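You operate a simulated robot arm through the tools that you are given. There is no shell and no other tool. Be economical: measure what you need, move in short steps, check, and stop when the job is done.

You are at the controls of a simulated robot arm. One attempt, no reset.

## Task
Start the extract and bring its needle into the green.
Fine: isolator on and damper open first; use the speed dial; press the alarm button last, so that the red lamp is out.

Only the result counts: the job must be done as asked and must still hold three seconds after the hand-in. Knocking over, shifting, dropping, spilling or breaking anything else fails it.

## Robot
A 6-joint arm with a two-finger parallel gripper, fixed in place. Base frame: the origin is at the foot of the arm, x ahead of it, y to its left, z up. Readings come in mm, degrees, newtons and seconds.
With the tool pointing down near the work surface it reaches from about 100 to 620 mm from the base axis. Its first joint turns from -166.0 to 166.0 degrees. Payload 4.1 kg.
The tool frame sits at the grasp point between the pads (the TCP): z along the fingers, y along the line on which they close. The tips reach 23 mm beyond it. The gripper opens to 94 mm. The fingers are 38 mm wide and 10 mm thick; the gripper's body (54 by 96 mm) begins 39 mm behind the TCP.
Orientation is that of the tool frame in the base frame, as a unit quaternion [x, y, z, w]. With the fingers straight down and closing along the base's y, the tool's x points along the base's -x, its y along +y and its z along -z.

## Interface
- The arm moves only by the tool play_rows. Its arguments are lists of equal length, an entry for each row: "xyz": the shift along the tool's x, y, z in mm, a list of three; "delta_rot": the turn, a rotation vector about the tool's x, y, z in degrees, a list of three. In form: {"xyz": [[tx, ty, tz], ...], "delta_rot": [[rx, ry, rz], ...]}. A call has 1 to 20 rows; each row shifts and turns the commanded pose from where the row before left it, along the tool's axes as they then stand. "jaw" is the finger opening in mm, from 0 to 94, set as the call begins (left out, the last holds). Each row takes 0.2 s and may step no farther than 50 mm and 8.6 degrees from the row before; otherwise, or with a gripper value out of range, the whole call is refused. Where a pose cannot be reached the arm comes as near as it can. A force on the tool above 40 N (or 10 N above the force at the start of the call, whichever is more), or a blocked arm, ends the call early, and 0.2 s more pass. Each finger travels about 45 mm/s and halts on what it meets, pressing with about 44 N; the grip force reading is that of the motor and also rises with nothing between the fingers. The clock runs only during rows and for 0.2 s after the last one: add rows that do not move to give the fingers time. It gives the time, the measured TCP pose, the force on the tool (base axes), the opening and the grip force at its end, in the units of the frame above (readings bear some noise), with the torque about the TCP (base axes, N m) and any sound that the robot's microphone picked up.
- Cameras (640 x 400 px; columns grow to the right, rows downward): "scene" is fixed at [49.2, 499.9, 1971.9]; the picture's right is [-0.50, -0.87, 0.00], its down [-0.65, 0.37, -0.67] and it looks along [0.58, -0.33, -0.74] (base axes); focal length 360 px, centre (320, 200). "wrist" rides on the gripper at [86, 16, -75] in the tool frame; the picture's right is [-0.18, 0.98, 0.00], its down [-0.58, -0.11, -0.81] and it looks along [-0.79, -0.15, 0.59] (tool axes); focal length 243 px, centre (320, 200). There is no depth. A picture from a camera that has moved, and an enlarged one, comes with that camera's place and axes in the base frame and with its lens.
- capture(camera): a new picture of that camera. The clock stands still meanwhile.
- raise_lower(by): slides the trunk up (or, below 0, down) by that many mm; the arm rides with it, the base frame stays. It gives what a move gives, with no picture.
- inspect(camera, box): a new picture of the part [left, top, right, bottom] of that camera's present view, enlarged. The clock stands still meanwhile.
- close_job(): hands the job in; it is judged then, once.

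Work in short steps. Places have to be worked out from the pictures, the camera data and where the tool is seen: move nearer, look again, correct. Check each grasp and each placing, and mend what went wrong. You have 120 turns and 84 pictures in all, those below and enlarged ones among them. Open the gripper and draw the arm clear of the work before you hand the job in, unless the task says otherwise; then end with one line.

The tools are called after ">>>" by a JSON object that holds its "method" and its "body". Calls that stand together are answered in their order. play_rows: Moves the arm, as the interface text tells. Its arguments: {"type":"object","properties":{"xyz":{"type":"array"},"delta_rot":{"type":"array"},"jaw":{"type":"number"}},"required":["xyz","delta_rot"]} The other tools are called the same way: raise_lower (by) slides the trunk up or down; capture (camera) takes a picture; inspect (camera, box) takes an enlarged picture of a part of a camera's view; close_job () hands the job in.

At the start:

```text
clock: 0.0
position: [229.5, 188.4, 1451.2]
ee_rot: [0.0, 1.0, 0.001, 0.0]
ft_force: [-0.8, 0.1, -0.6]
wrist_torque: [-0.03, -0.03, -0.04]
opening: 93.8
finger_force: 0.0
trunk travel left (down, up): [-577.0, 13.0]
```

scene: 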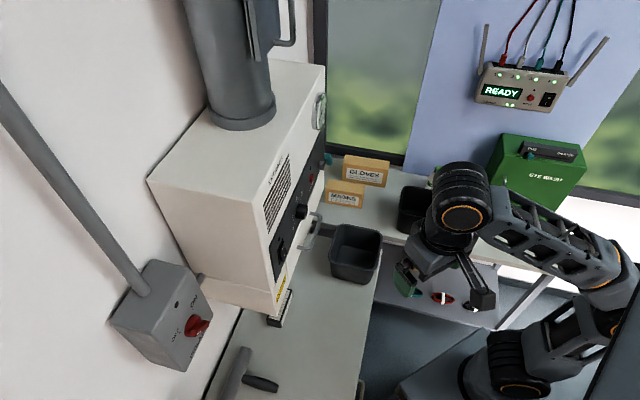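
wrist: 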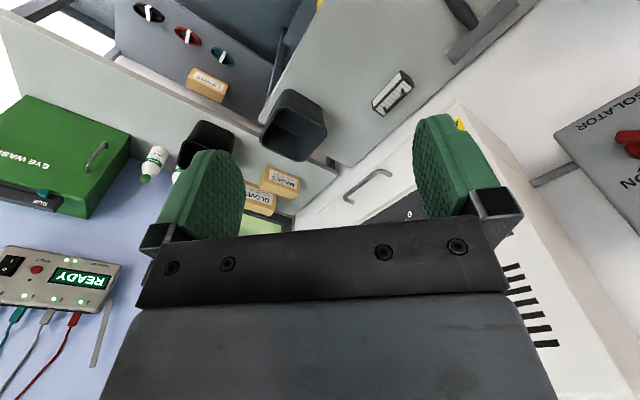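

The scene shows a hood unit with a panel, an isolator on the wall with a red rotary handle, and a duct with probable damper. I'll enlarge the key areas.

>>> {"method": "inspect", "body": {"camera": "scene", "box": [100, 240, 260, 380]}}

>>> {"method": "inspect", "body": {"camera": "scene", "box": [230, 130, 350, 330]}}

>>> {"method": "inspect", "body": {"camera": "scene", "box": [170, 0, 340, 140]}}

```text
2.86 times, centred on (180, 310) of scene
camera zoom: at [49.2, 499.9, 1971.9], right [-0.5, -0.87, 0.0], down [-0.65, 0.37, -0.67], along [0.58, -0.33, -0.74], focal length 1028 px, centre (720, -114)
```

zoom: 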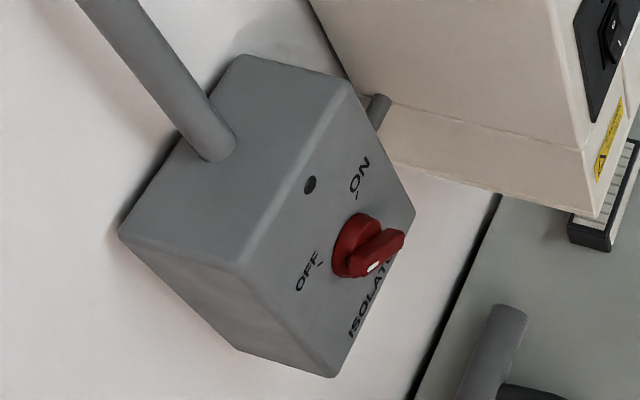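

```text
2.00 times, centred on (290, 230) of scene
camera zoom: at [49.2, 499.9, 1971.9], right [-0.5, -0.87, 0.0], down [-0.65, 0.37, -0.67], along [0.58, -0.33, -0.74], focal length 720 px, centre (380, 140)
```

zoom: 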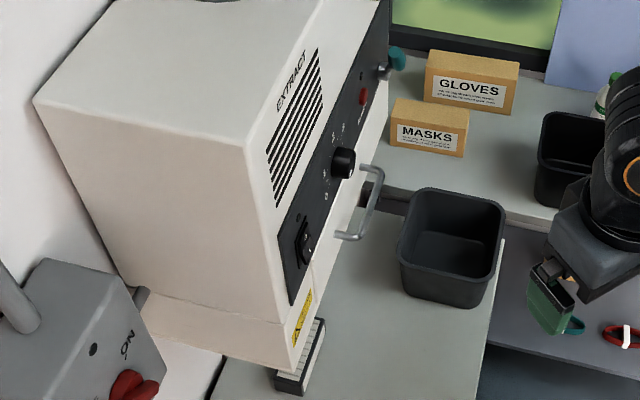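

```text
2.86 times, centred on (255, 70) of scene
camera zoom: at [49.2, 499.9, 1971.9], right [-0.5, -0.87, 0.0], down [-0.65, 0.37, -0.67], along [0.58, -0.33, -0.74], focal length 1028 px, centre (506, 571)
```

zoom: 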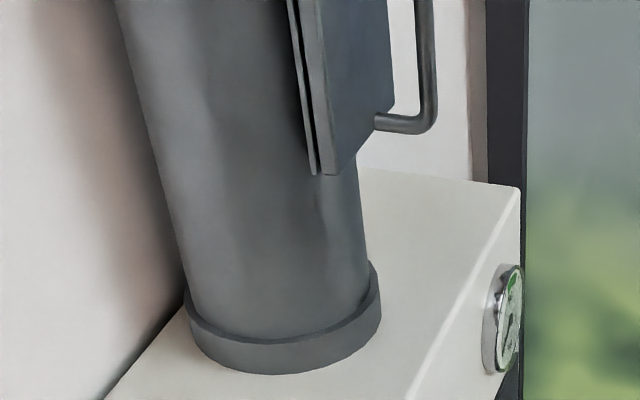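

Triangulating roughly: isolator knob near (420,570,1279), sash handle near (575,225,1185), and the hood front faces about (-0.7,-0.72). I'll turn the tool about 45° so the wrist camera looks at the hood front.

>>> {"method": "play_rows", "body": {"xyz": [[0, 0, 0], [0, 0, 0], [0, 0, 0], [0, 0, 0], [0, 0, 0], [0, 0, 0]], "delta_rot": [[0, 0, -7], [0, 0, -7], [0, 0, -7], [0, 0, -7], [0, 0, -7], [0, 0, -7]], "jaw": 0}}

>>> {"method": "capture", "body": {"camera": "wrist"}}

>>> {"method": "capture", "body": {"camera": "scene"}}

```text
clock: 1.4
position: [229.6, 189.7, 1449.0]
ee_rot: [-0.359, 0.933, 0.001, 0.001]
ft_force: [-0.3, 0.6, 0.1]
wrist_torque: [0.02, 0.0, 0.02]
opening: 0.0
finger_force: 33.3
trunk travel left (down, up): [-577.0, 13.0]
```

```text
78 pictures are left
camera wrist: at [154.5, 142.4, 1525.5], right [-0.52, 0.85, 0.0], down [0.5, 0.31, 0.81], along [0.69, 0.42, -0.59], focal length 243 px, centre (320, 200)
```

wrist: 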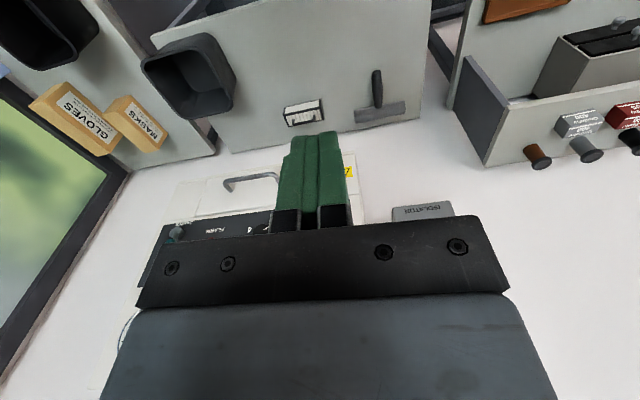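

```text
77 pictures are left
```

scene: 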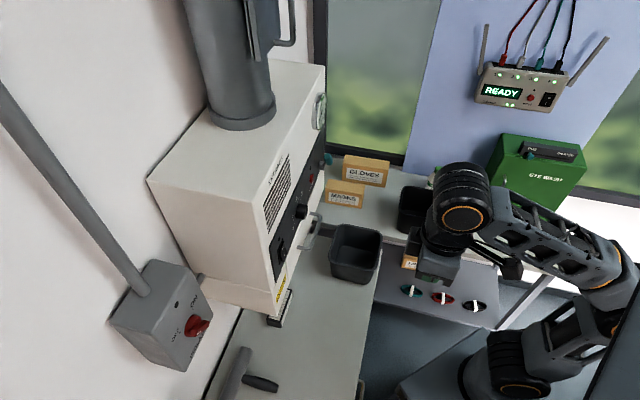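

The view is too steep; I'll pitch the tool forward 45° so the camera looks roughly level at the panel.

>>> {"method": "play_rows", "body": {"xyz": [[0, 0, 0], [0, 0, 0], [0, 0, 0], [0, 0, 0], [0, 0, 0], [0, 0, 0]], "delta_rot": [[0, -7.5, 0], [0, -7.5, 0], [0, -7.5, 0], [0, -7.5, 0], [0, -7.5, 0], [0, -7.5, 0]]}}

>>> {"method": "capture", "body": {"camera": "wrist"}}

```text
clock: 2.8
position: [230.0, 189.3, 1450.4]
ee_rot: [-0.33, 0.862, 0.139, 0.36]
ft_force: [-0.6, 0.0, -0.3]
wrist_torque: [0.01, 0.0, 0.0]
opening: 0.1
finger_force: 42.5
trunk travel left (down, up): [-577.0, 13.0]
```

```text
76 pictures are left
camera wrist: at [134.2, 124.4, 1442.9], right [-0.56, 0.82, 0.13], down [-0.05, -0.19, 0.98], along [0.83, 0.54, 0.15], focal length 243 px, centre (320, 200)
```

wrist: 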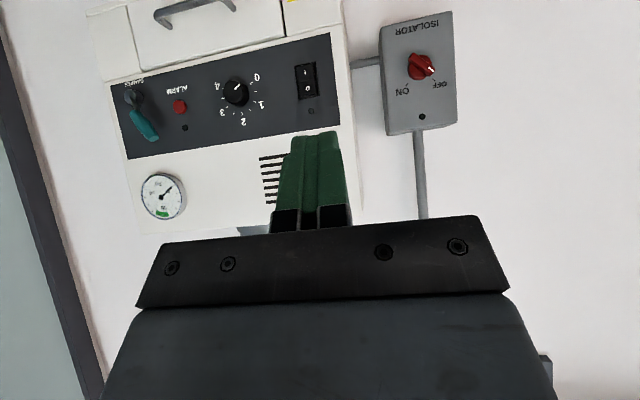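

Now the panel and isolator are in view (upside down). Enlarging.

>>> {"method": "inspect", "body": {"camera": "wrist", "box": [100, 60, 230, 230]}}

>>> {"method": "inspect", "body": {"camera": "wrist", "box": [200, 50, 340, 150]}}

>>> {"method": "inspect", "body": {"camera": "wrist", "box": [360, 0, 480, 140]}}

```text
2.35 times, centred on (165, 145) of wrist
camera zoom: at [134.2, 124.4, 1442.9], right [-0.56, 0.82, 0.13], down [-0.05, -0.19, 0.98], along [0.83, 0.54, 0.15], focal length 571 px, centre (685, 329)
```

zoom: 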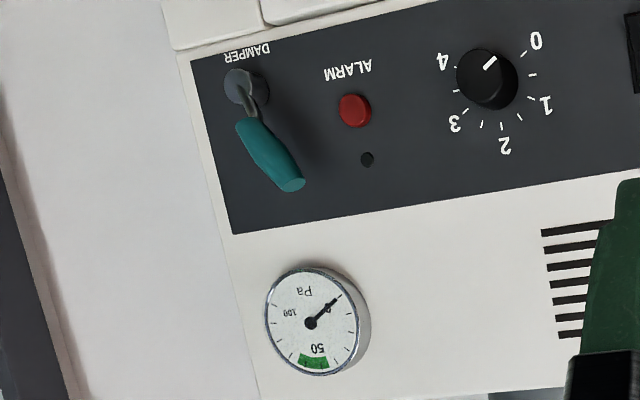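

```text
4.00 times, centred on (270, 100) of wrist
camera zoom: at [134.2, 124.4, 1442.9], right [-0.56, 0.82, 0.13], down [-0.05, -0.19, 0.98], along [0.83, 0.54, 0.15], focal length 970 px, centre (520, 600)
```

zoom: 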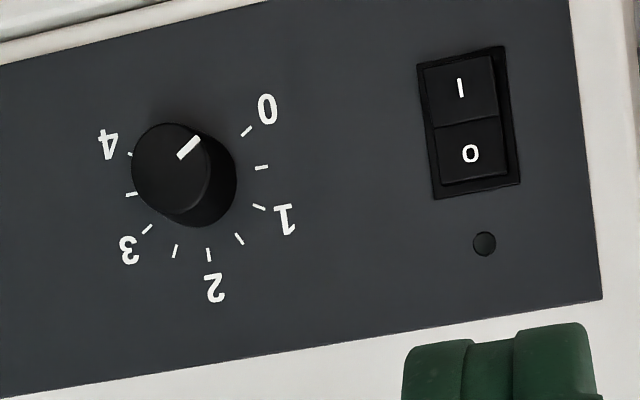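

```text
2.86 times, centred on (420, 70) of wrist
camera zoom: at [134.2, 124.4, 1442.9], right [-0.56, 0.82, 0.13], down [-0.05, -0.19, 0.98], along [0.83, 0.54, 0.15], focal length 693 px, centre (34, 571)
```

zoom: 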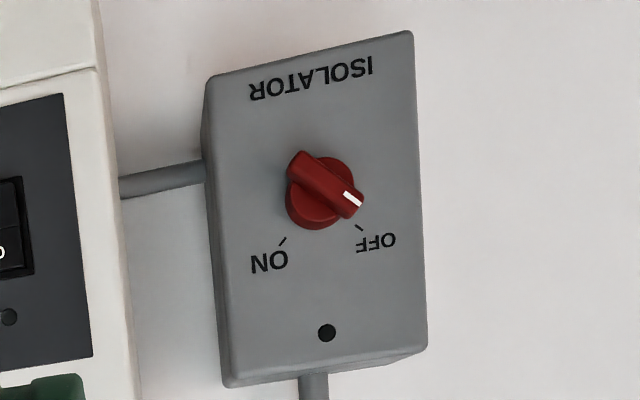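

Isolator is OFF, dial at 0, rocker at "O", needle at 0. I need a second viewpoint: shift sideways along tool -y and re-look.

>>> {"method": "play_rows", "body": {"xyz": [[0, -35, 0], [0, -35, 0], [0, -35, 0], [0, -35, 0]], "delta_rot": [[0, 0, 0], [0, 0, 0], [0, 0, 0], [0, 0, 0]]}}

>>> {"method": "capture", "body": {"camera": "wrist"}}

>>> {"method": "inspect", "body": {"camera": "wrist", "box": [200, 50, 340, 230]}}

```text
clock: 3.8
position: [323.7, 81.7, 1453.8]
ee_rot: [-0.331, 0.862, 0.139, 0.357]
ft_force: [0.0, -0.2, 0.4]
wrist_torque: [-0.02, 0.04, -0.01]
opening: 0.1
finger_force: 42.2
trunk travel left (down, up): [-577.0, 13.0]
```

```text
72 pictures are left
camera wrist: at [228.7, 17.8, 1446.1], right [-0.56, 0.82, 0.13], down [-0.05, -0.19, 0.98], along [0.83, 0.54, 0.14], focal length 243 px, centre (320, 200)
```

wrist: 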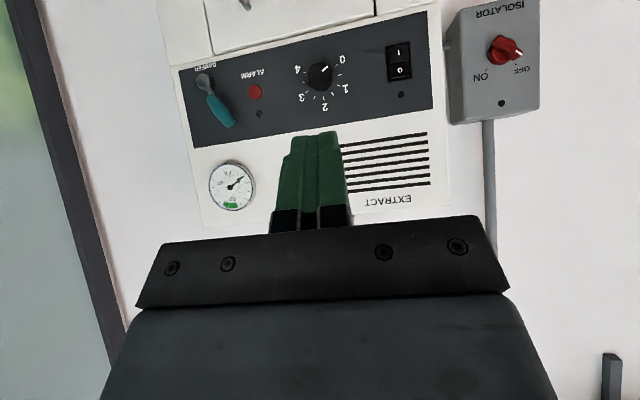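

```text
2.22 times, centred on (270, 140) of wrist
camera zoom: at [228.7, 17.8, 1446.1], right [-0.56, 0.82, 0.13], down [-0.05, -0.19, 0.98], along [0.83, 0.54, 0.14], focal length 539 px, centre (431, 333)
```

zoom: 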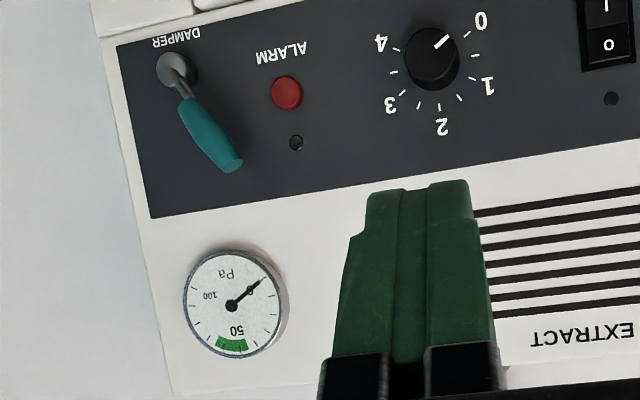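

Panel plane: hood forward direction ≈(0.717,0.697,0), lamps/dial around f≈590, isolator face at f≈700. I'll move closer to the damper lever to see its markings and refine positions.

>>> {"method": "play_rows", "body": {"xyz": [[-21, -30, 21], [-21, -30, 21], [-21, -30, 21], [-21, -30, 21]], "delta_rot": [[0, 0, 0], [0, 0, 0], [0, 0, 0], [0, 0, 0]]}}

>>> {"method": "capture", "body": {"camera": "wrist"}}

>>> {"method": "inspect", "body": {"camera": "wrist", "box": [160, 0, 360, 150]}}

```text
clock: 4.8
position: [494.4, 75.8, 1451.9]
ee_rot: [-0.331, 0.862, 0.138, 0.357]
ft_force: [0.4, -0.2, -0.6]
wrist_torque: [0.01, 0.03, 0.02]
opening: 0.0
finger_force: 42.8
trunk travel left (down, up): [-577.0, 13.0]
```

```text
70 pictures are left
camera wrist: at [399.4, 11.5, 1443.6], right [-0.56, 0.82, 0.13], down [-0.04, -0.19, 0.98], along [0.83, 0.54, 0.14], focal length 243 px, centre (320, 200)
```

wrist: 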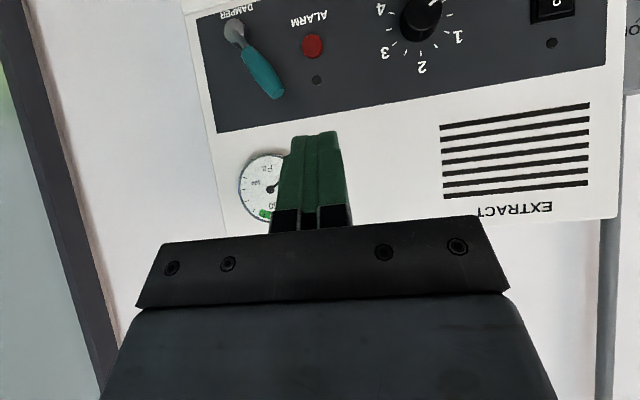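

```text
2.67 times, centred on (260, 75) of wrist
camera zoom: at [399.4, 11.5, 1443.6], right [-0.56, 0.82, 0.13], down [-0.04, -0.19, 0.98], along [0.83, 0.54, 0.14], focal length 647 px, centre (480, 533)
```

zoom: 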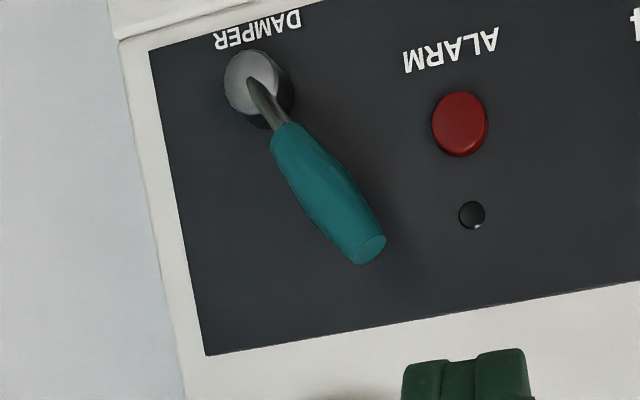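

No open/shut marks on the lever; it leans ~30–40° left of vertical. First the isolator: I'll slide left and approach for a close look.

>>> {"method": "play_rows", "body": {"xyz": [[0, 48, 0], [0, 48, 0], [0, 48, 0], [0, 48, 0], [0, 48, 0], [0, 48, 0], [0, 48, 0], [0, 48, 0], [-15, 0, 38], [-15, 0, 38], [-15, 0, 38]], "delta_rot": [[0, 0, 0], [0, 0, 0], [0, 0, 0], [0, 0, 0], [0, 0, 0], [0, 0, 0], [0, 0, 0], [0, 0, 0], [0, 0, 0], [0, 0, 0], [0, 0, 0]]}}

>>> {"method": "capture", "body": {"camera": "wrist"}}

>>> {"method": "capture", "body": {"camera": "scene"}}

```text
clock: 7.2
position: [318.1, 438.4, 1401.7]
ee_rot: [-0.331, 0.862, 0.137, 0.357]
ft_force: [-0.4, 0.3, 0.6]
wrist_torque: [-0.01, 0.01, 0.0]
opening: 0.1
finger_force: 42.4
trunk travel left (down, up): [-577.0, 13.0]
```

```text
68 pictures are left
camera wrist: at [223.1, 373.5, 1394.1], right [-0.56, 0.82, 0.13], down [-0.05, -0.19, 0.98], along [0.83, 0.54, 0.14], focal length 243 px, centre (320, 200)
```

wrist: 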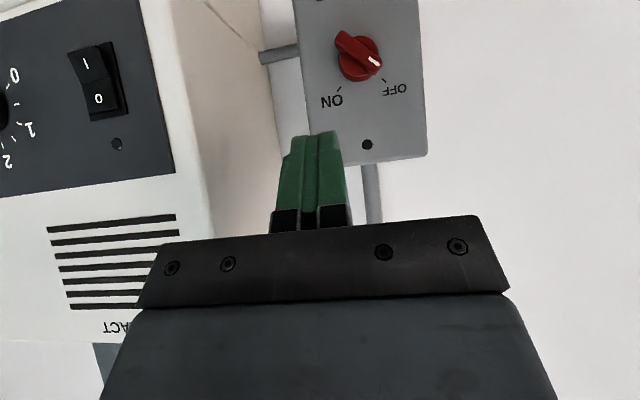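

```text
67 pictures are left
```

scene: 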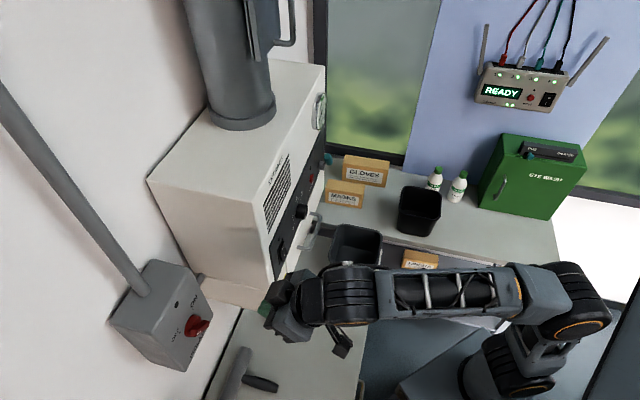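

>>> {"method": "inspect", "body": {"camera": "wrist", "box": [290, 0, 430, 165]}}

```text
2.42 times, centred on (360, 82) of wrist
camera zoom: at [223.1, 373.5, 1394.1], right [-0.56, 0.82, 0.13], down [-0.05, -0.19, 0.98], along [0.83, 0.54, 0.14], focal length 588 px, centre (223, 485)
```

zoom: 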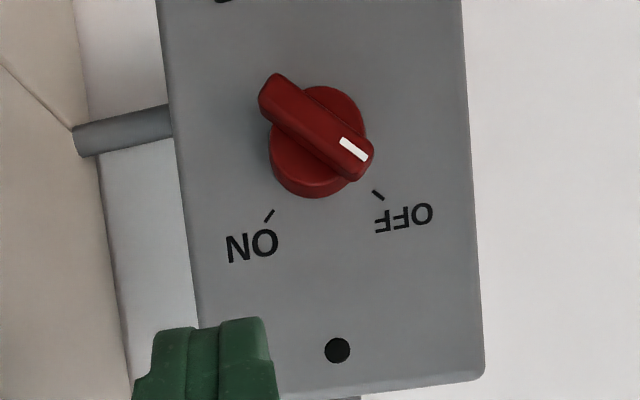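

Knob centre ≈(418,571,1290), bar up-left, ~48 mm long. I'll level the tool (z into the wall), go in front of the knob, roll −45° so the fingers straddle the bar, with jaws opened to 60.

>>> {"method": "play_rows", "body": {"xyz": [[0, 0, 0], [0, 0, 0], [0, 0, 0], [0, 0, 0], [0, 0, 0], [0, 0, 0], [37, 8, 0], [37, 8, 0], [37, 8, 0], [0, 0, 0], [0, 0, 0], [0, 0, 0], [0, 0, 0], [0, 0, 0], [0, 0, 0]], "delta_rot": [[0, -7.5, 0], [0, -7.5, 0], [0, -7.5, 0], [0, -7.5, 0], [0, -7.5, 0], [0, -7.5, 0], [-2.2, 0, 0], [0, 0, 0], [0, 0, 0], [0, 0, -7.5], [0, 0, -7.5], [0, 0, -7.5], [0, 0, -7.5], [0, 0, -7.5], [0, 0, -7.5]], "jaw": 60}}

>>> {"method": "capture", "body": {"camera": "wrist"}}

>>> {"method": "capture", "body": {"camera": "scene"}}

```text
clock: 10.4
position: [302.8, 453.5, 1290.3]
ee_rot: [-0.497, 0.503, -0.006, 0.707]
ft_force: [0.2, 0.3, 0.2]
wrist_torque: [0.02, -0.01, -0.01]
opening: 60.0
finger_force: 0.0
trunk travel left (down, up): [-577.0, 13.0]
```

```text
65 pictures are left
camera wrist: at [284.9, 365.4, 1218.7], right [-0.57, 0.59, -0.57], down [-0.81, -0.32, 0.49], along [0.11, 0.74, 0.67], focal length 243 px, centre (320, 200)
```

wrist: 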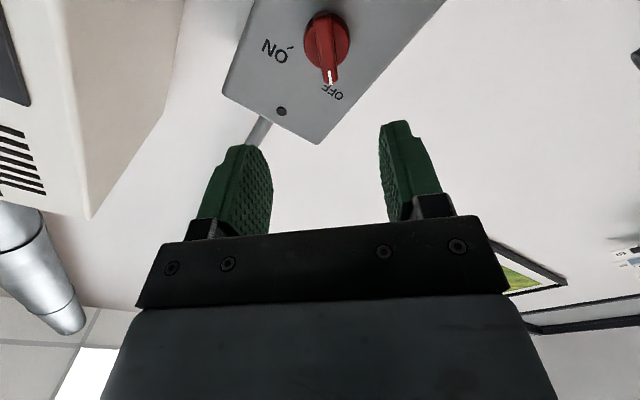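

```text
64 pictures are left
```

scene: 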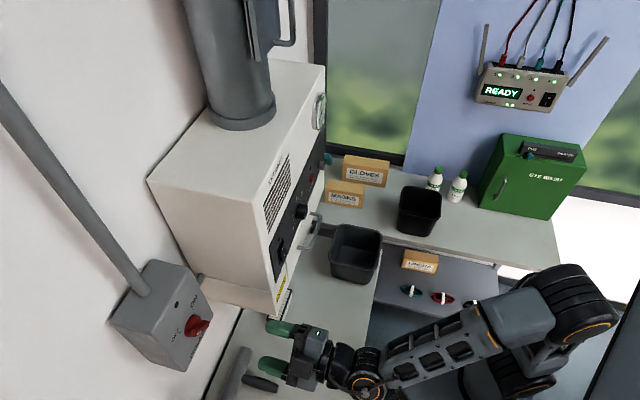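

Orientation is right (z = (0.717,0.697,0)), and the knob projects where expected. Advancing 95 mm with a small lateral correction, then look.

>>> {"method": "play_rows", "body": {"xyz": [[-2.8, 2.8, 35], [0, 0, 35], [0, 0, 25]], "delta_rot": [[0, 0, 0], [0, 0, 0], [0, 0, 0]]}}

>>> {"method": "capture", "body": {"camera": "wrist"}}

>>> {"method": "inspect", "body": {"camera": "scene", "box": [130, 240, 330, 400]}}

```text
clock: 11.2
position: [370.0, 523.4, 1290.1]
ee_rot: [-0.496, 0.504, -0.005, 0.707]
ft_force: [0.8, -0.6, -0.4]
wrist_torque: [0.01, 0.02, 0.0]
opening: 60.1
finger_force: 0.0
trunk travel left (down, up): [-577.0, 13.0]
```

```text
63 pictures are left
camera wrist: at [350.8, 435.4, 1218.0], right [-0.58, 0.59, -0.56], down [-0.81, -0.32, 0.49], along [0.11, 0.74, 0.67], focal length 243 px, centre (320, 200)
```

wrist: 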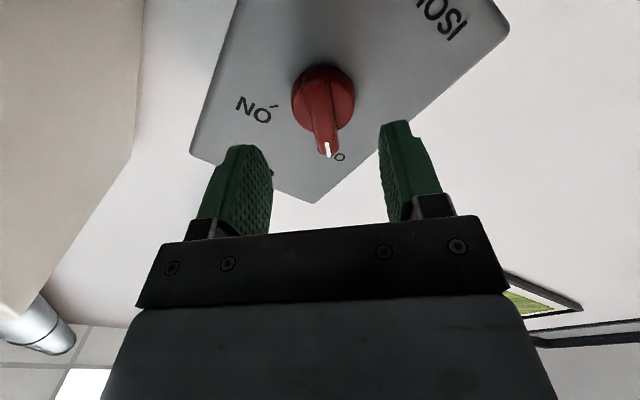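

```text
2.50 times, centred on (230, 320) of scene
camera zoom: at [49.2, 499.9, 1971.9], right [-0.5, -0.87, 0.0], down [-0.65, 0.37, -0.67], along [0.58, -0.33, -0.74], focal length 899 px, centre (545, -100)
```

zoom: 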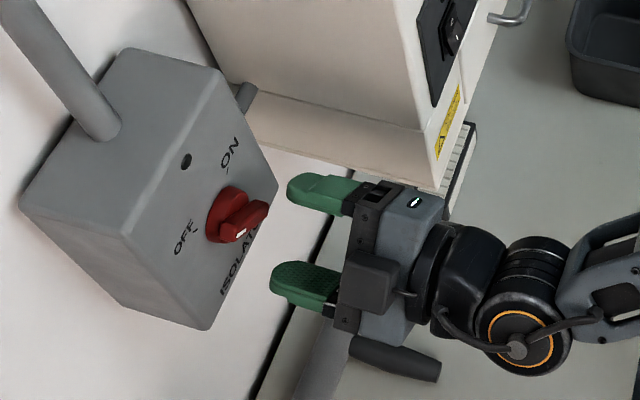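

Bar front is ~24 mm off the face; tips are now ~45 mm off. Advance 31 mm and close on the bar.

>>> {"method": "play_rows", "body": {"xyz": [[0, 0, 16], [0, 0, 15]], "delta_rot": [[0, 0, 0], [0, 0, 0]]}}

>>> {"method": "play_rows", "body": {"xyz": [[0, 0, 0], [0, 0, 0], [0, 0, 0], [0, 0, 0]], "delta_rot": [[0, 0, 0], [0, 0, 0], [0, 0, 0], [0, 0, 0]], "jaw": 10}}

>>> {"method": "capture", "body": {"camera": "wrist"}}

```text
clock: 11.8
position: [392.0, 544.0, 1289.4]
ee_rot: [-0.495, 0.504, -0.005, 0.707]
ft_force: [0.5, 0.6, 0.1]
wrist_torque: [0.03, 0.01, 0.02]
opening: 60.2
finger_force: 0.0
trunk travel left (down, up): [-577.0, 13.0]
```

```text
clock: 12.8
position: [390.2, 545.0, 1289.5]
ee_rot: [-0.497, 0.504, -0.005, 0.706]
ft_force: [-3.2, 0.0, -5.0]
wrist_torque: [-0.16, 0.13, 0.33]
opening: 14.0
finger_force: 44.6
trunk travel left (down, up): [-577.0, 13.0]
```

```text
61 pictures are left
camera wrist: at [372.4, 457.2, 1217.0], right [-0.58, 0.59, -0.56], down [-0.81, -0.32, 0.49], along [0.11, 0.74, 0.66], focal length 243 px, centre (320, 200)
```

wrist: 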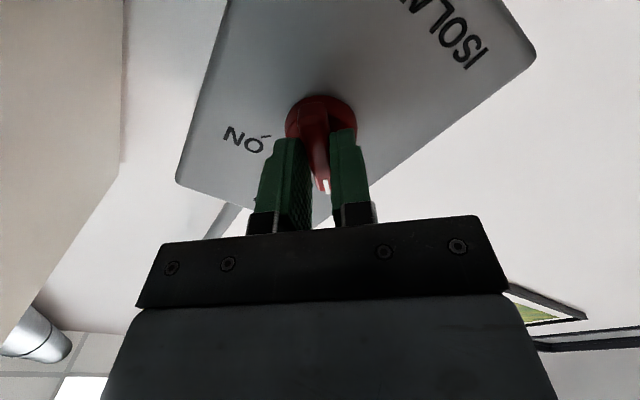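

Bar gripped (14 mm). Turning clockwise (+z) in stages.

>>> {"method": "play_rows", "body": {"xyz": [[0, 0, 0], [0, 0, 0], [0, 0, 0], [0, 0, 0], [0, 0, 0], [0, 0, 0]], "delta_rot": [[0, 0, 7.5], [0, 0, 7.5], [0, 0, 7.5], [0, 0, 7.5], [0, 0, 7.5], [0, 0, 7.5]]}}

```text
clock: 14.2
position: [389.7, 546.1, 1288.3]
ee_rot: [-0.266, 0.657, 0.265, 0.653]
ft_force: [-3.3, 2.4, -23.4]
wrist_torque: [-0.62, 0.67, 0.38]
opening: 13.8
finger_force: 44.9
trunk travel left (down, up): [-577.0, 13.0]
```

The tool is being pulled down (23 N), so the knob axis is slightly lower; I shift 3 mm down (tool +x) and continue.

>>> {"method": "play_rows", "body": {"xyz": [[3, 0, 0], [0, 0, 0], [0, 0, 0], [0, 0, 0], [0, 0, 0], [0, 0, 0], [0, 0, 0]], "delta_rot": [[0, 0, 0], [0, 0, 7.5], [0, 0, 7.5], [0, 0, 7.5], [0, 0, 7.5], [0, 0, 7.5], [0, 0, 7.5]]}}

>>> {"method": "capture", "body": {"camera": "wrist"}}

>>> {"method": "inspect", "body": {"camera": "scene", "box": [100, 240, 340, 400]}}

```text
clock: 15.4
position: [389.7, 547.4, 1289.8]
ee_rot: [-0.085, 0.711, 0.412, 0.564]
ft_force: [2.0, -16.7, -3.9]
wrist_torque: [0.15, -0.11, -0.23]
opening: 13.8
finger_force: 45.0
out of reach, approached as far as the arm can: row 5, 6
trunk travel left (down, up): [-577.0, 13.0]
stopped in row 6: the force on the tool passed its limit at 56 N (the readings are from after the stop); the commanded pose is now the measured one
```

```text
60 pictures are left
camera wrist: at [296.1, 536.2, 1225.3], right [-0.51, 0.57, 0.64], down [-0.32, -0.82, 0.47], along [0.8, 0.04, 0.6], focal length 243 px, centre (320, 200)
```

wrist: 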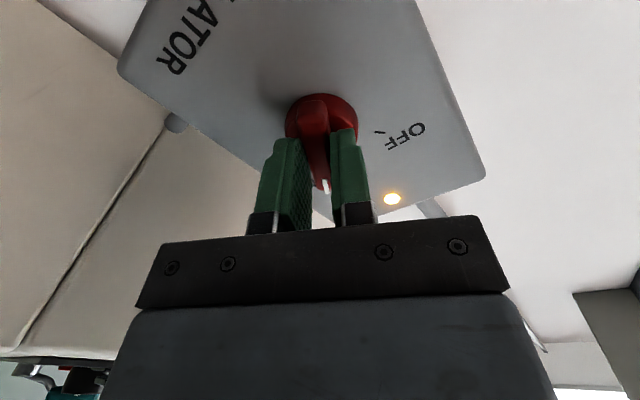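

```text
2.50 times, centred on (220, 320) of scene
camera zoom: at [49.2, 499.9, 1971.9], right [-0.5, -0.87, 0.0], down [-0.65, 0.37, -0.67], along [0.58, -0.33, -0.74], focal length 899 px, centre (570, -100)
```

zoom: 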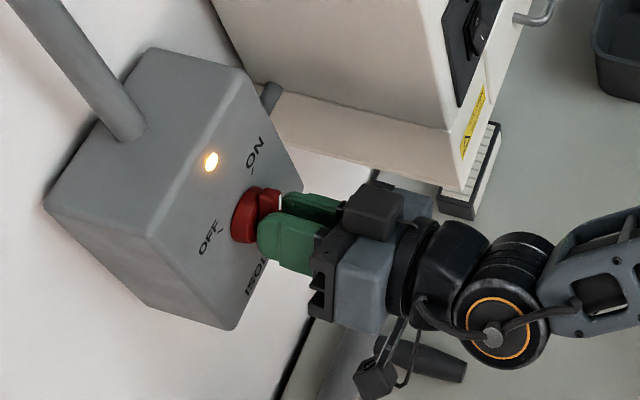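

The isolator lamp is lit but the reach limit stopped at ~75° of turn. I'll release, back off and see where the pointer stands.

>>> {"method": "play_rows", "body": {"xyz": [[0, 0, 0], [0, 0, 0], [0, 0, 0], [0, 0, 0], [0, 0, -25], [0, 0, -25]], "delta_rot": [[0, 0, 0], [0, 0, 0], [0, 0, 0], [0, 0, 0], [0, 0, 0], [0, 0, 0]], "jaw": 60}}

>>> {"method": "capture", "body": {"camera": "wrist"}}

```text
clock: 16.8
position: [347.5, 514.3, 1292.8]
ee_rot: [-0.088, 0.711, 0.41, 0.564]
ft_force: [0.1, -0.1, 0.1]
wrist_torque: [-0.01, -0.01, 0.0]
opening: 60.0
finger_force: 0.1
trunk travel left (down, up): [-577.0, 13.0]
```

```text
58 pictures are left
camera wrist: at [254.4, 503.2, 1228.2], right [-0.51, 0.57, 0.64], down [-0.32, -0.82, 0.48], along [0.8, 0.04, 0.61], focal length 243 px, centre (320, 200)
```

wrist: 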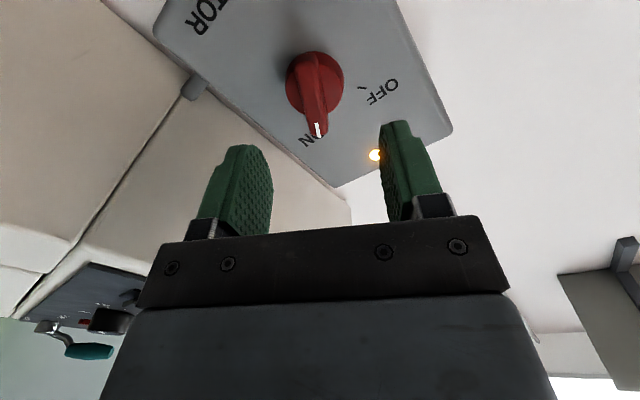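

Pointer is near ON and the lamp stays lit. Rolling back to level, retreating, and pitching to the viewing pose to check the pointer exactly.

>>> {"method": "play_rows", "body": {"xyz": [[0, 0, -40], [0, 0, -40], [0, 0, -40], [0, 0, 0], [-37, 0, 0], [-37, 0, 0], [-37, 0, 0], [0, 0, 0], [0, 0, 0], [0, 0, 0]], "delta_rot": [[0, 0, -7.3], [0, 0, -7.3], [0, 0, -7.3], [0, 0, -7.3], [0, 7.5, 0], [0, 7.5, 0], [0, 7.5, 0], [0, 7.5, 0], [0, 7.5, 0], [0, 7.5, 0]], "jaw": 0}}

>>> {"method": "capture", "body": {"camera": "wrist"}}

```text
clock: 19.0
position: [275.4, 446.8, 1403.7]
ee_rot: [-0.343, 0.863, 0.135, 0.345]
ft_force: [0.2, -0.7, 0.5]
wrist_torque: [0.01, -0.01, -0.02]
opening: 0.2
finger_force: 42.7
trunk travel left (down, up): [-577.0, 13.0]
```

```text
57 pictures are left
camera wrist: at [181.1, 380.2, 1398.4], right [-0.58, 0.81, 0.12], down [-0.02, -0.17, 0.99], along [0.82, 0.57, 0.12], focal length 243 px, centre (320, 200)
```

wrist: 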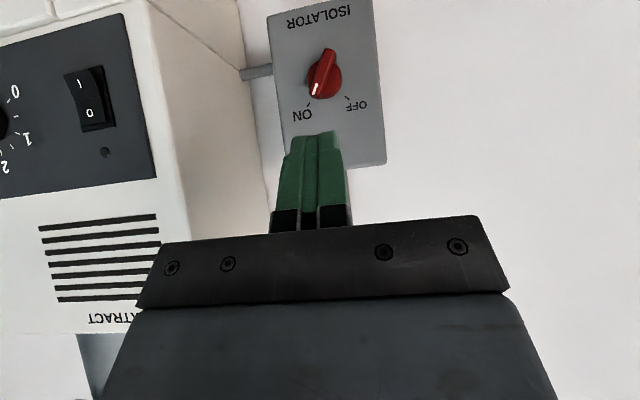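

>>> {"method": "inspect", "body": {"camera": "wrist", "box": [270, 20, 390, 140]}}

```text
3.33 times, centred on (330, 80) of wrist
camera zoom: at [181.1, 380.2, 1398.4], right [-0.58, 0.81, 0.12], down [-0.02, -0.17, 0.99], along [0.82, 0.57, 0.12], focal length 809 px, centre (287, 600)
```

zoom: 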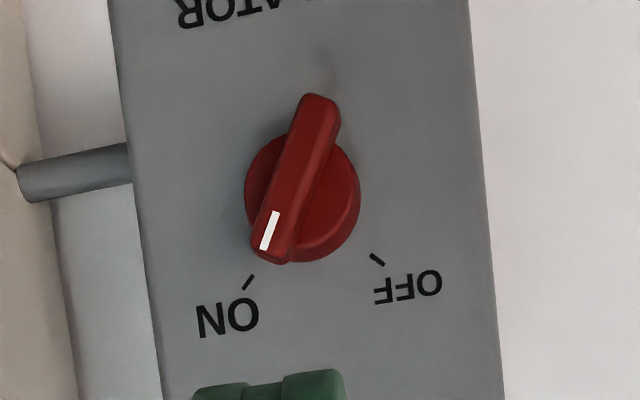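

The pointer is ~15° short of ON. I'll finish by pushing the bar's pointer end with closed fingers, aligned at roll +30°, from its left side; first stage in front of it.

>>> {"method": "play_rows", "body": {"xyz": [[0, 0, 0], [0, 0, 0], [0, 0, 0], [0, 0, 0], [0, 0, 0], [0, 0, 0], [26.6, 1.4, 30], [26.6, 1.4, 30], [26.6, 1.4, 30], [0, 0, 0], [0, 0, 0], [0, 0, 0], [0, 0, 0]], "delta_rot": [[0, -7.5, 0], [0, -7.5, 0], [0, -7.5, 0], [0, -7.5, 0], [0, -7.5, 0], [0, -7.5, 0], [0, 0, 0], [0, 0, 0], [0, 0, 0], [0, 0, 7.5], [0, 0, 7.5], [0, 0, 7.5], [0, 0, 7.5]]}}

>>> {"method": "capture", "body": {"camera": "wrist"}}

```text
clock: 21.8
position: [337.5, 509.3, 1321.3]
ee_rot: [-0.084, 0.71, 0.417, 0.56]
ft_force: [0.0, -0.5, -0.8]
wrist_torque: [-0.01, 0.0, 0.04]
opening: 0.3
finger_force: 41.6
trunk travel left (down, up): [-577.0, 13.0]
```

```text
55 pictures are left
camera wrist: at [242.7, 498.2, 1256.9], right [-0.51, 0.56, 0.65], down [-0.31, -0.83, 0.47], along [0.8, 0.03, 0.6], focal length 243 px, centre (320, 200)
```

wrist: 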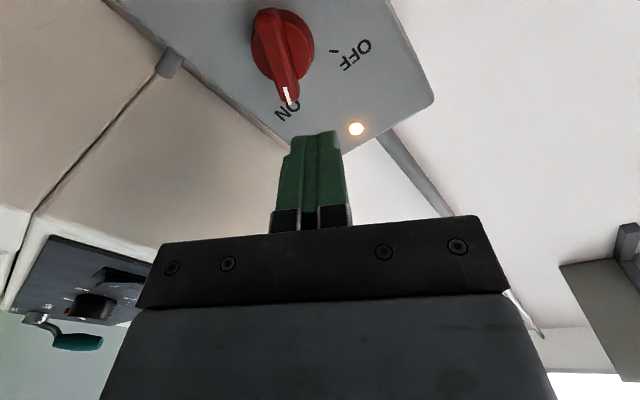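

Finger is left of the pointer end with some 8 mm gap. Advance 60 mm.

>>> {"method": "play_rows", "body": {"xyz": [[0, 0, 30], [0, 0, 30]], "delta_rot": [[0, 0, 0], [0, 0, 0]]}}

>>> {"method": "capture", "body": {"camera": "wrist"}}

```text
clock: 22.4
position: [381.4, 549.7, 1318.4]
ee_rot: [-0.083, 0.711, 0.417, 0.561]
ft_force: [-0.9, -0.2, 0.7]
wrist_torque: [0.0, 0.0, 0.04]
opening: 0.1
finger_force: 42.0
trunk travel left (down, up): [-577.0, 13.0]
```

```text
54 pictures are left
camera wrist: at [287.2, 539.6, 1254.1], right [-0.51, 0.56, 0.65], down [-0.32, -0.82, 0.47], along [0.8, 0.03, 0.6], focal length 243 px, centre (320, 200)
```

wrist: 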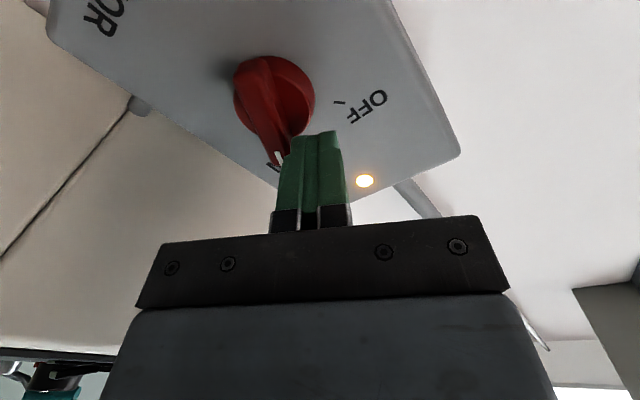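

Finger sits beside the pointer end. Pushing along tool −y in small steps.

>>> {"method": "play_rows", "body": {"xyz": [[0, -3, 0], [0, -3, 0], [0, -3, 0], [0, -3, 0], [0, -3, 0]], "delta_rot": [[0, 0, 0], [0, 0, 0], [0, 0, 0], [0, 0, 0], [0, 0, 0]]}}

>>> {"method": "capture", "body": {"camera": "wrist"}}

```text
clock: 23.8
position: [385.5, 544.7, 1316.7]
ee_rot: [-0.086, 0.707, 0.42, 0.563]
ft_force: [-14.6, 19.5, 2.8]
wrist_torque: [0.48, 0.29, 0.55]
opening: 0.1
finger_force: 42.8
trunk travel left (down, up): [-577.0, 13.0]
stopped in row 5: the force on the tool passed its limit at 41 N (the readings are from after the stop); the commanded pose is now the measured one
```

```text
53 pictures are left
camera wrist: at [291.5, 533.6, 1252.2], right [-0.52, 0.56, 0.65], down [-0.31, -0.83, 0.46], along [0.79, 0.04, 0.61], focal length 243 px, centre (320, 200)
```

wrist: 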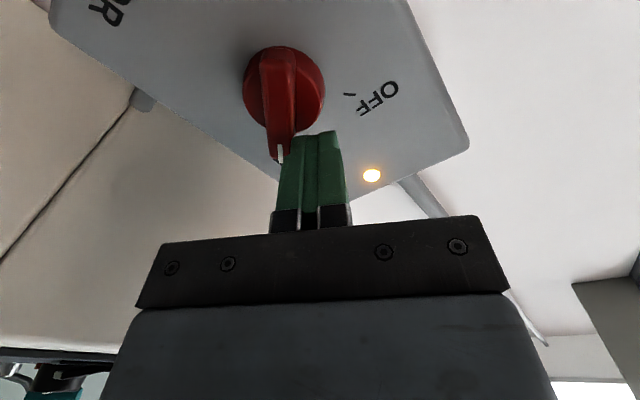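

Force hit 41 N after little motion — likely the end stop. Retreat and recheck.

>>> {"method": "play_rows", "body": {"xyz": [[0, 4, 0], [0, 0, -40], [0, 0, -40], [0, 0, -40], [0, 0, 0], [-40, 0, 0], [-40, 0, 0], [0, 0, 0], [0, 0, 0], [0, 0, 0], [0, 0, 0]], "delta_rot": [[0, 0, 0], [0, 0, -7.5], [0, 0, -7.5], [0, 0, -7.5], [0, 0, -7.5], [0, 7.5, 0], [0, 7.5, 0], [0, 7.5, 0], [0, 7.5, 0], [0, 7.5, 0], [0, 7.5, 0]]}}

>>> {"method": "inspect", "body": {"camera": "wrist", "box": [270, 20, 390, 140]}}

```text
clock: 26.2
position: [305.4, 465.5, 1399.3]
ee_rot: [-0.342, 0.862, 0.138, 0.349]
ft_force: [0.0, 0.7, 0.3]
wrist_torque: [0.0, 0.0, 0.01]
opening: 0.1
finger_force: 42.1
trunk travel left (down, up): [-577.0, 13.0]
```

```text
3.33 times, centred on (330, 80) of wrist
camera zoom: at [211.8, 398.7, 1394.0], right [-0.58, 0.81, 0.13], down [-0.03, -0.18, 0.98], along [0.82, 0.57, 0.13], focal length 809 px, centre (287, 600)
```

zoom: 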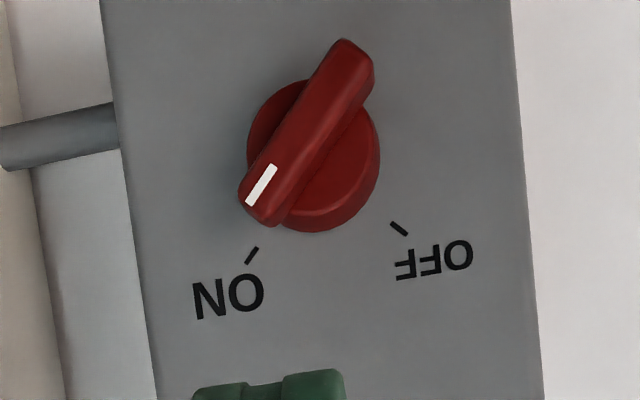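

Pointer now squarely at ON, lamp lit. Next the damper lever: retreat, slide right, level the tool left of the lever.

>>> {"method": "play_rows", "body": {"xyz": [[25, 0, -25], [25, 0, -25], [0, -48, 0], [0, -48, 0], [0, -48, 0], [0, -48, 0], [0, -48, 0], [0, -48, 0], [0, -48, 0], [0, -48, 0], [0, -40, 0]], "delta_rot": [[0, 0, 0], [0, 0, 0], [0, 0, 0], [0, 0, 0], [0, 0, 0], [0, 0, 0], [0, 0, 0], [0, 0, 0], [0, 0, 0], [0, 0, 0], [0, 0, 0]]}}

>>> {"method": "capture", "body": {"camera": "wrist"}}

```text
clock: 28.6
position: [549.2, 104.8, 1402.9]
ee_rot: [-0.342, 0.861, 0.14, 0.35]
ft_force: [0.1, 0.7, 0.4]
wrist_torque: [-0.02, -0.01, 0.01]
opening: 0.0
finger_force: 42.7
trunk travel left (down, up): [-577.0, 13.0]
```

```text
51 pictures are left
camera wrist: at [455.2, 38.2, 1396.2], right [-0.58, 0.81, 0.13], down [-0.03, -0.18, 0.98], along [0.82, 0.56, 0.13], focal length 243 px, centre (320, 200)
```

wrist: 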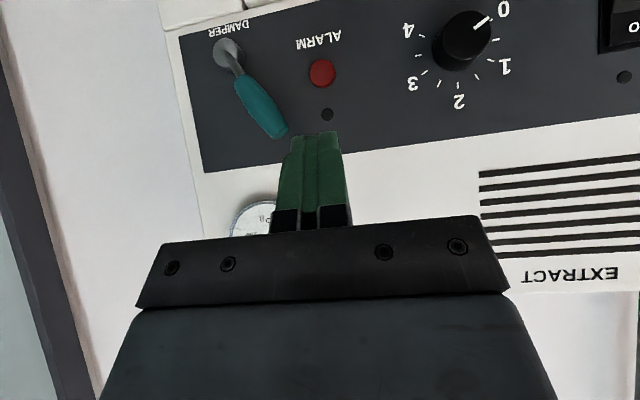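

Lever tip ≈(e350,f545,z1361), pivot ≈(e395,z1280). Level the tool and place closed fingers left of the handle at z≈1345, f≈542.

>>> {"method": "play_rows", "body": {"xyz": [[0, 0, 0], [0, 0, 0], [0, 0, 0], [0, 0, 0], [0, 0, 0], [0, 0, 0], [29, -2, 0], [29, -2, 0], [0, 0, 25], [0, 0, 25], [0, 0, 25]], "delta_rot": [[0, -7.5, 0], [0, -7.5, 0], [0, -7.5, 0], [0, -7.5, 0], [0, -7.5, 0], [0, -7.5, 0], [0, 0, 0], [0, 0, 0], [0, 0, 0], [0, 0, 0], [0, 0, 0]]}}

>>> {"method": "capture", "body": {"camera": "wrist"}}

>>> {"method": "inspect", "body": {"camera": "scene", "box": [240, 120, 400, 300]}}

```text
clock: 31.0
position: [598.2, 155.2, 1343.6]
ee_rot: [-0.262, 0.661, 0.259, 0.653]
ft_force: [0.0, 0.1, 0.2]
wrist_torque: [0.03, -0.02, -0.01]
opening: 0.2
finger_force: 42.6
trunk travel left (down, up): [-577.0, 13.0]
```

```text
50 pictures are left
camera wrist: at [532.1, 115.4, 1258.5], right [-0.67, 0.72, 0.18], down [-0.51, -0.63, 0.59], along [0.54, 0.3, 0.78], focal length 243 px, centre (320, 200)
```

wrist: 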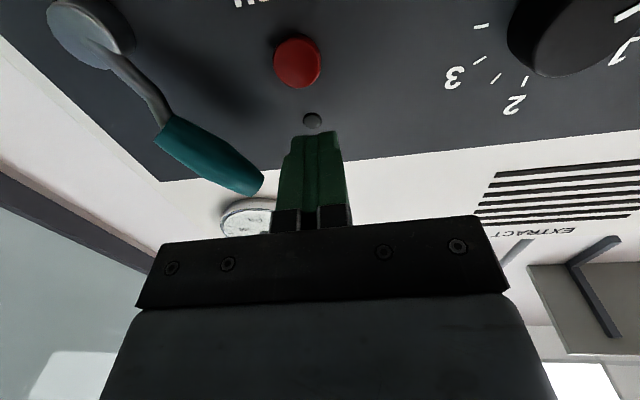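

```text
2.22 times, centred on (320, 210) of scene
camera zoom: at [49.2, 499.9, 1971.9], right [-0.5, -0.87, 0.0], down [-0.65, 0.37, -0.67], along [0.58, -0.33, -0.74], focal length 799 px, centre (320, 178)
```

zoom: 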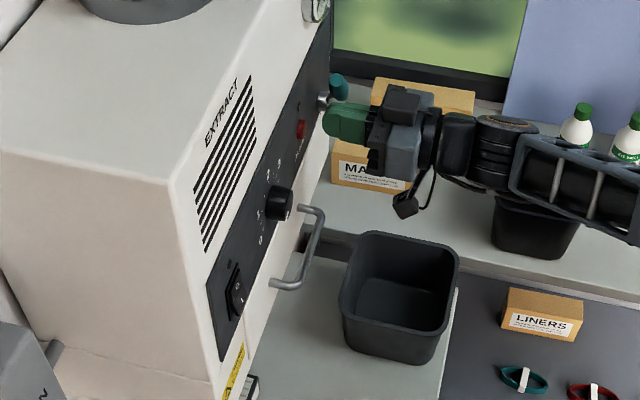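

Fingers are level with the handle. Push right (tool −y), in 5 mm steps.

>>> {"method": "play_rows", "body": {"xyz": [[0, -6, 0], [0, -6, 0], [0, -6, 0], [0, -6, 0], [0, -6, 0], [0, -6, 0], [0, -6, 0], [0, -6, 0]], "delta_rot": [[0, 0, 0], [0, 0, 0], [0, 0, 0], [0, 0, 0], [0, 0, 0], [0, 0, 0], [0, 0, 0], [0, 0, 0]]}}

>>> {"method": "capture", "body": {"camera": "wrist"}}

```text
clock: 32.8
position: [634.3, 121.0, 1341.8]
ee_rot: [-0.262, 0.662, 0.259, 0.652]
ft_force: [-0.1, 1.1, -0.3]
wrist_torque: [0.03, -0.04, 0.0]
opening: 0.3
finger_force: 42.9
trunk travel left (down, up): [-577.0, 13.0]
```

```text
48 pictures are left
camera wrist: at [568.0, 80.5, 1256.2], right [-0.67, 0.72, 0.19], down [-0.51, -0.63, 0.59], along [0.54, 0.3, 0.78], focal length 243 px, centre (320, 200)
```

wrist: 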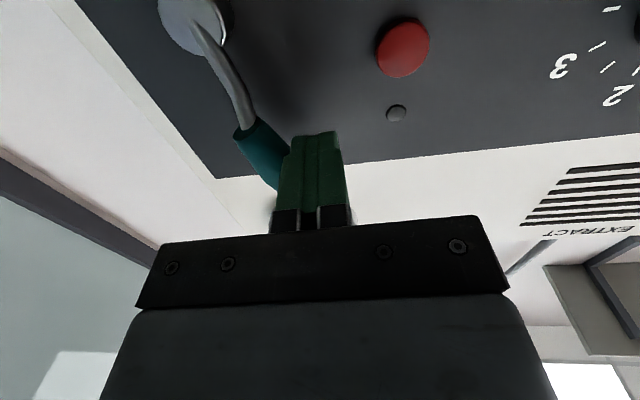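

No force yet; check the scene view before continuing.

>>> {"method": "inspect", "body": {"camera": "scene", "box": [290, 130, 390, 210]}}

```text
5.00 times, centred on (340, 170) of scene
camera zoom: at [49.2, 499.9, 1971.9], right [-0.5, -0.87, 0.0], down [-0.65, 0.37, -0.67], along [0.58, -0.33, -0.74], focal length 1799 px, centre (220, 350)
```

zoom: 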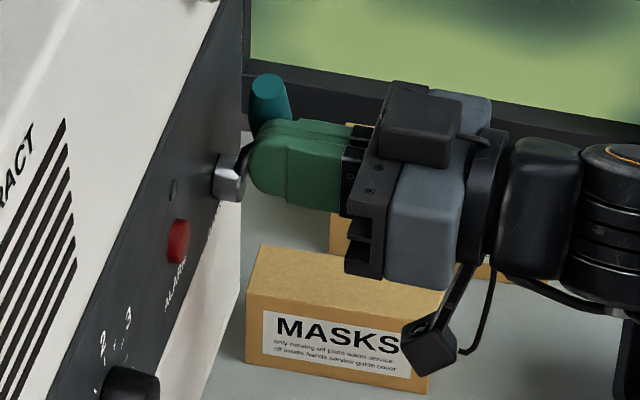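

Fingers are against the handle side. Continue pushing right.

>>> {"method": "play_rows", "body": {"xyz": [[0, -6, 0], [0, -6, 0], [0, -6, 0], [0, -6, 0], [0, -6, 0], [0, -6, 0]], "delta_rot": [[0, 0, 0], [0, 0, 0], [0, 0, 0], [0, 0, 0], [0, 0, 0], [0, 0, 0]]}}

>>> {"method": "capture", "body": {"camera": "wrist"}}

>>> {"method": "inspect", "body": {"camera": "scene", "box": [290, 130, 390, 210]}}

```text
clock: 34.2
position: [658.8, 94.7, 1342.1]
ee_rot: [-0.262, 0.662, 0.259, 0.653]
ft_force: [0.1, -0.6, -0.2]
wrist_torque: [0.03, 0.05, 0.0]
opening: 0.0
finger_force: 42.4
trunk travel left (down, up): [-577.0, 13.0]
```

```text
46 pictures are left
camera wrist: at [592.7, 54.5, 1257.1], right [-0.67, 0.72, 0.18], down [-0.51, -0.63, 0.59], along [0.54, 0.3, 0.78], focal length 243 px, centre (320, 200)
```

wrist: 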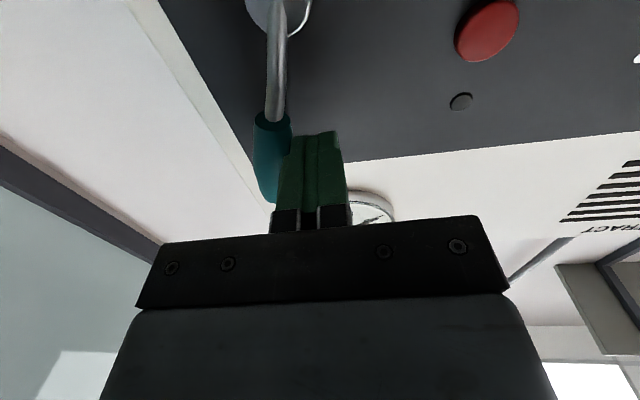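

```text
5.00 times, centred on (340, 170) of scene
camera zoom: at [49.2, 499.9, 1971.9], right [-0.5, -0.87, 0.0], down [-0.65, 0.37, -0.67], along [0.58, -0.33, -0.74], focal length 1799 px, centre (220, 350)
```

zoom: 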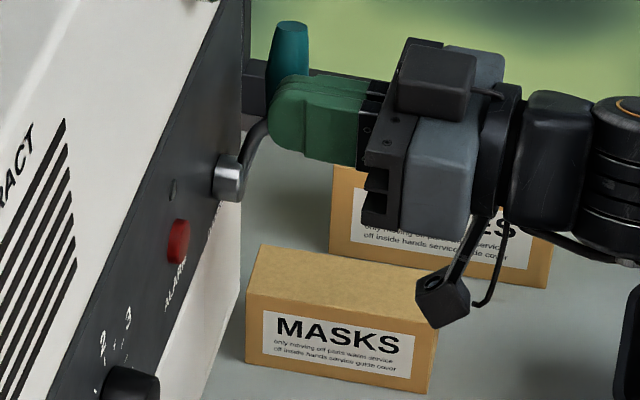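

Lever moves freely with the finger, now near vertical. Continue right and slightly down until it meets a stop.

>>> {"method": "play_rows", "body": {"xyz": [[2, -6, 0], [2, -6, 0], [2, -6, 0], [2, -6, 0], [2, -6, 0], [2, -6, 0], [2, -6, 0], [2, -6, 0]], "delta_rot": [[0, 0, 0], [0, 0, 0], [0, 0, 0], [0, 0, 0], [0, 0, 0], [0, 0, 0], [0, 0, 0], [0, 0, 0]]}}

>>> {"method": "capture", "body": {"camera": "wrist"}}

>>> {"method": "inspect", "body": {"camera": "scene", "box": [290, 130, 390, 210]}}

```text
clock: 35.1
position: [666.5, 86.7, 1338.2]
ee_rot: [-0.271, 0.658, 0.265, 0.651]
ft_force: [-30.6, 20.4, -0.6]
wrist_torque: [0.34, 0.52, 0.67]
opening: 0.3
finger_force: 42.1
trunk travel left (down, up): [-577.0, 13.0]
stopped in row 4: the force on the tool passed its limit at 44 N (the readings are from after the stop); the commanded pose is now the measured one
```

```text
44 pictures are left
camera wrist: at [601.6, 45.1, 1253.5], right [-0.69, 0.7, 0.18], down [-0.5, -0.64, 0.59], along [0.53, 0.32, 0.79], focal length 243 px, centre (320, 200)
```

wrist: 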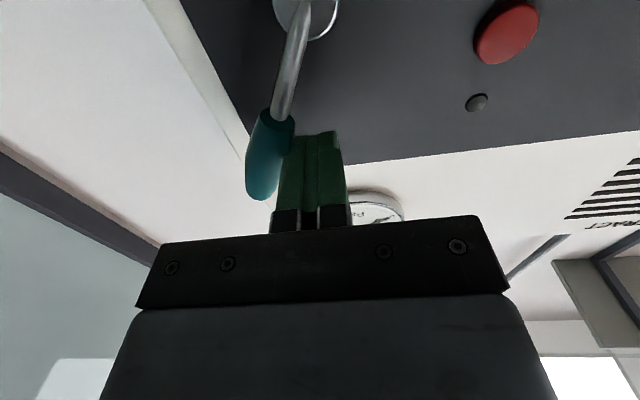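

```text
5.00 times, centred on (340, 170) of scene
camera zoom: at [49.2, 499.9, 1971.9], right [-0.5, -0.87, 0.0], down [-0.65, 0.37, -0.67], along [0.58, -0.33, -0.74], focal length 1799 px, centre (220, 350)
```

zoom: 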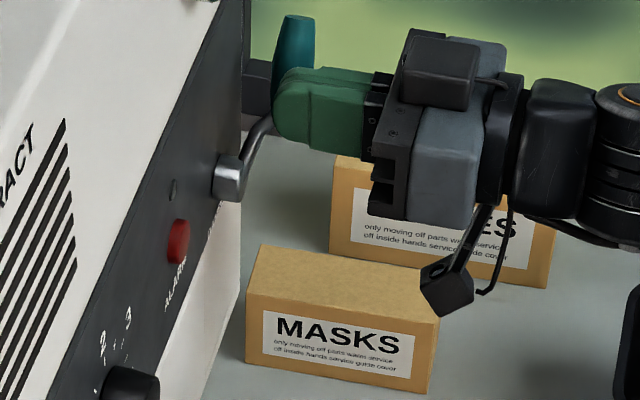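

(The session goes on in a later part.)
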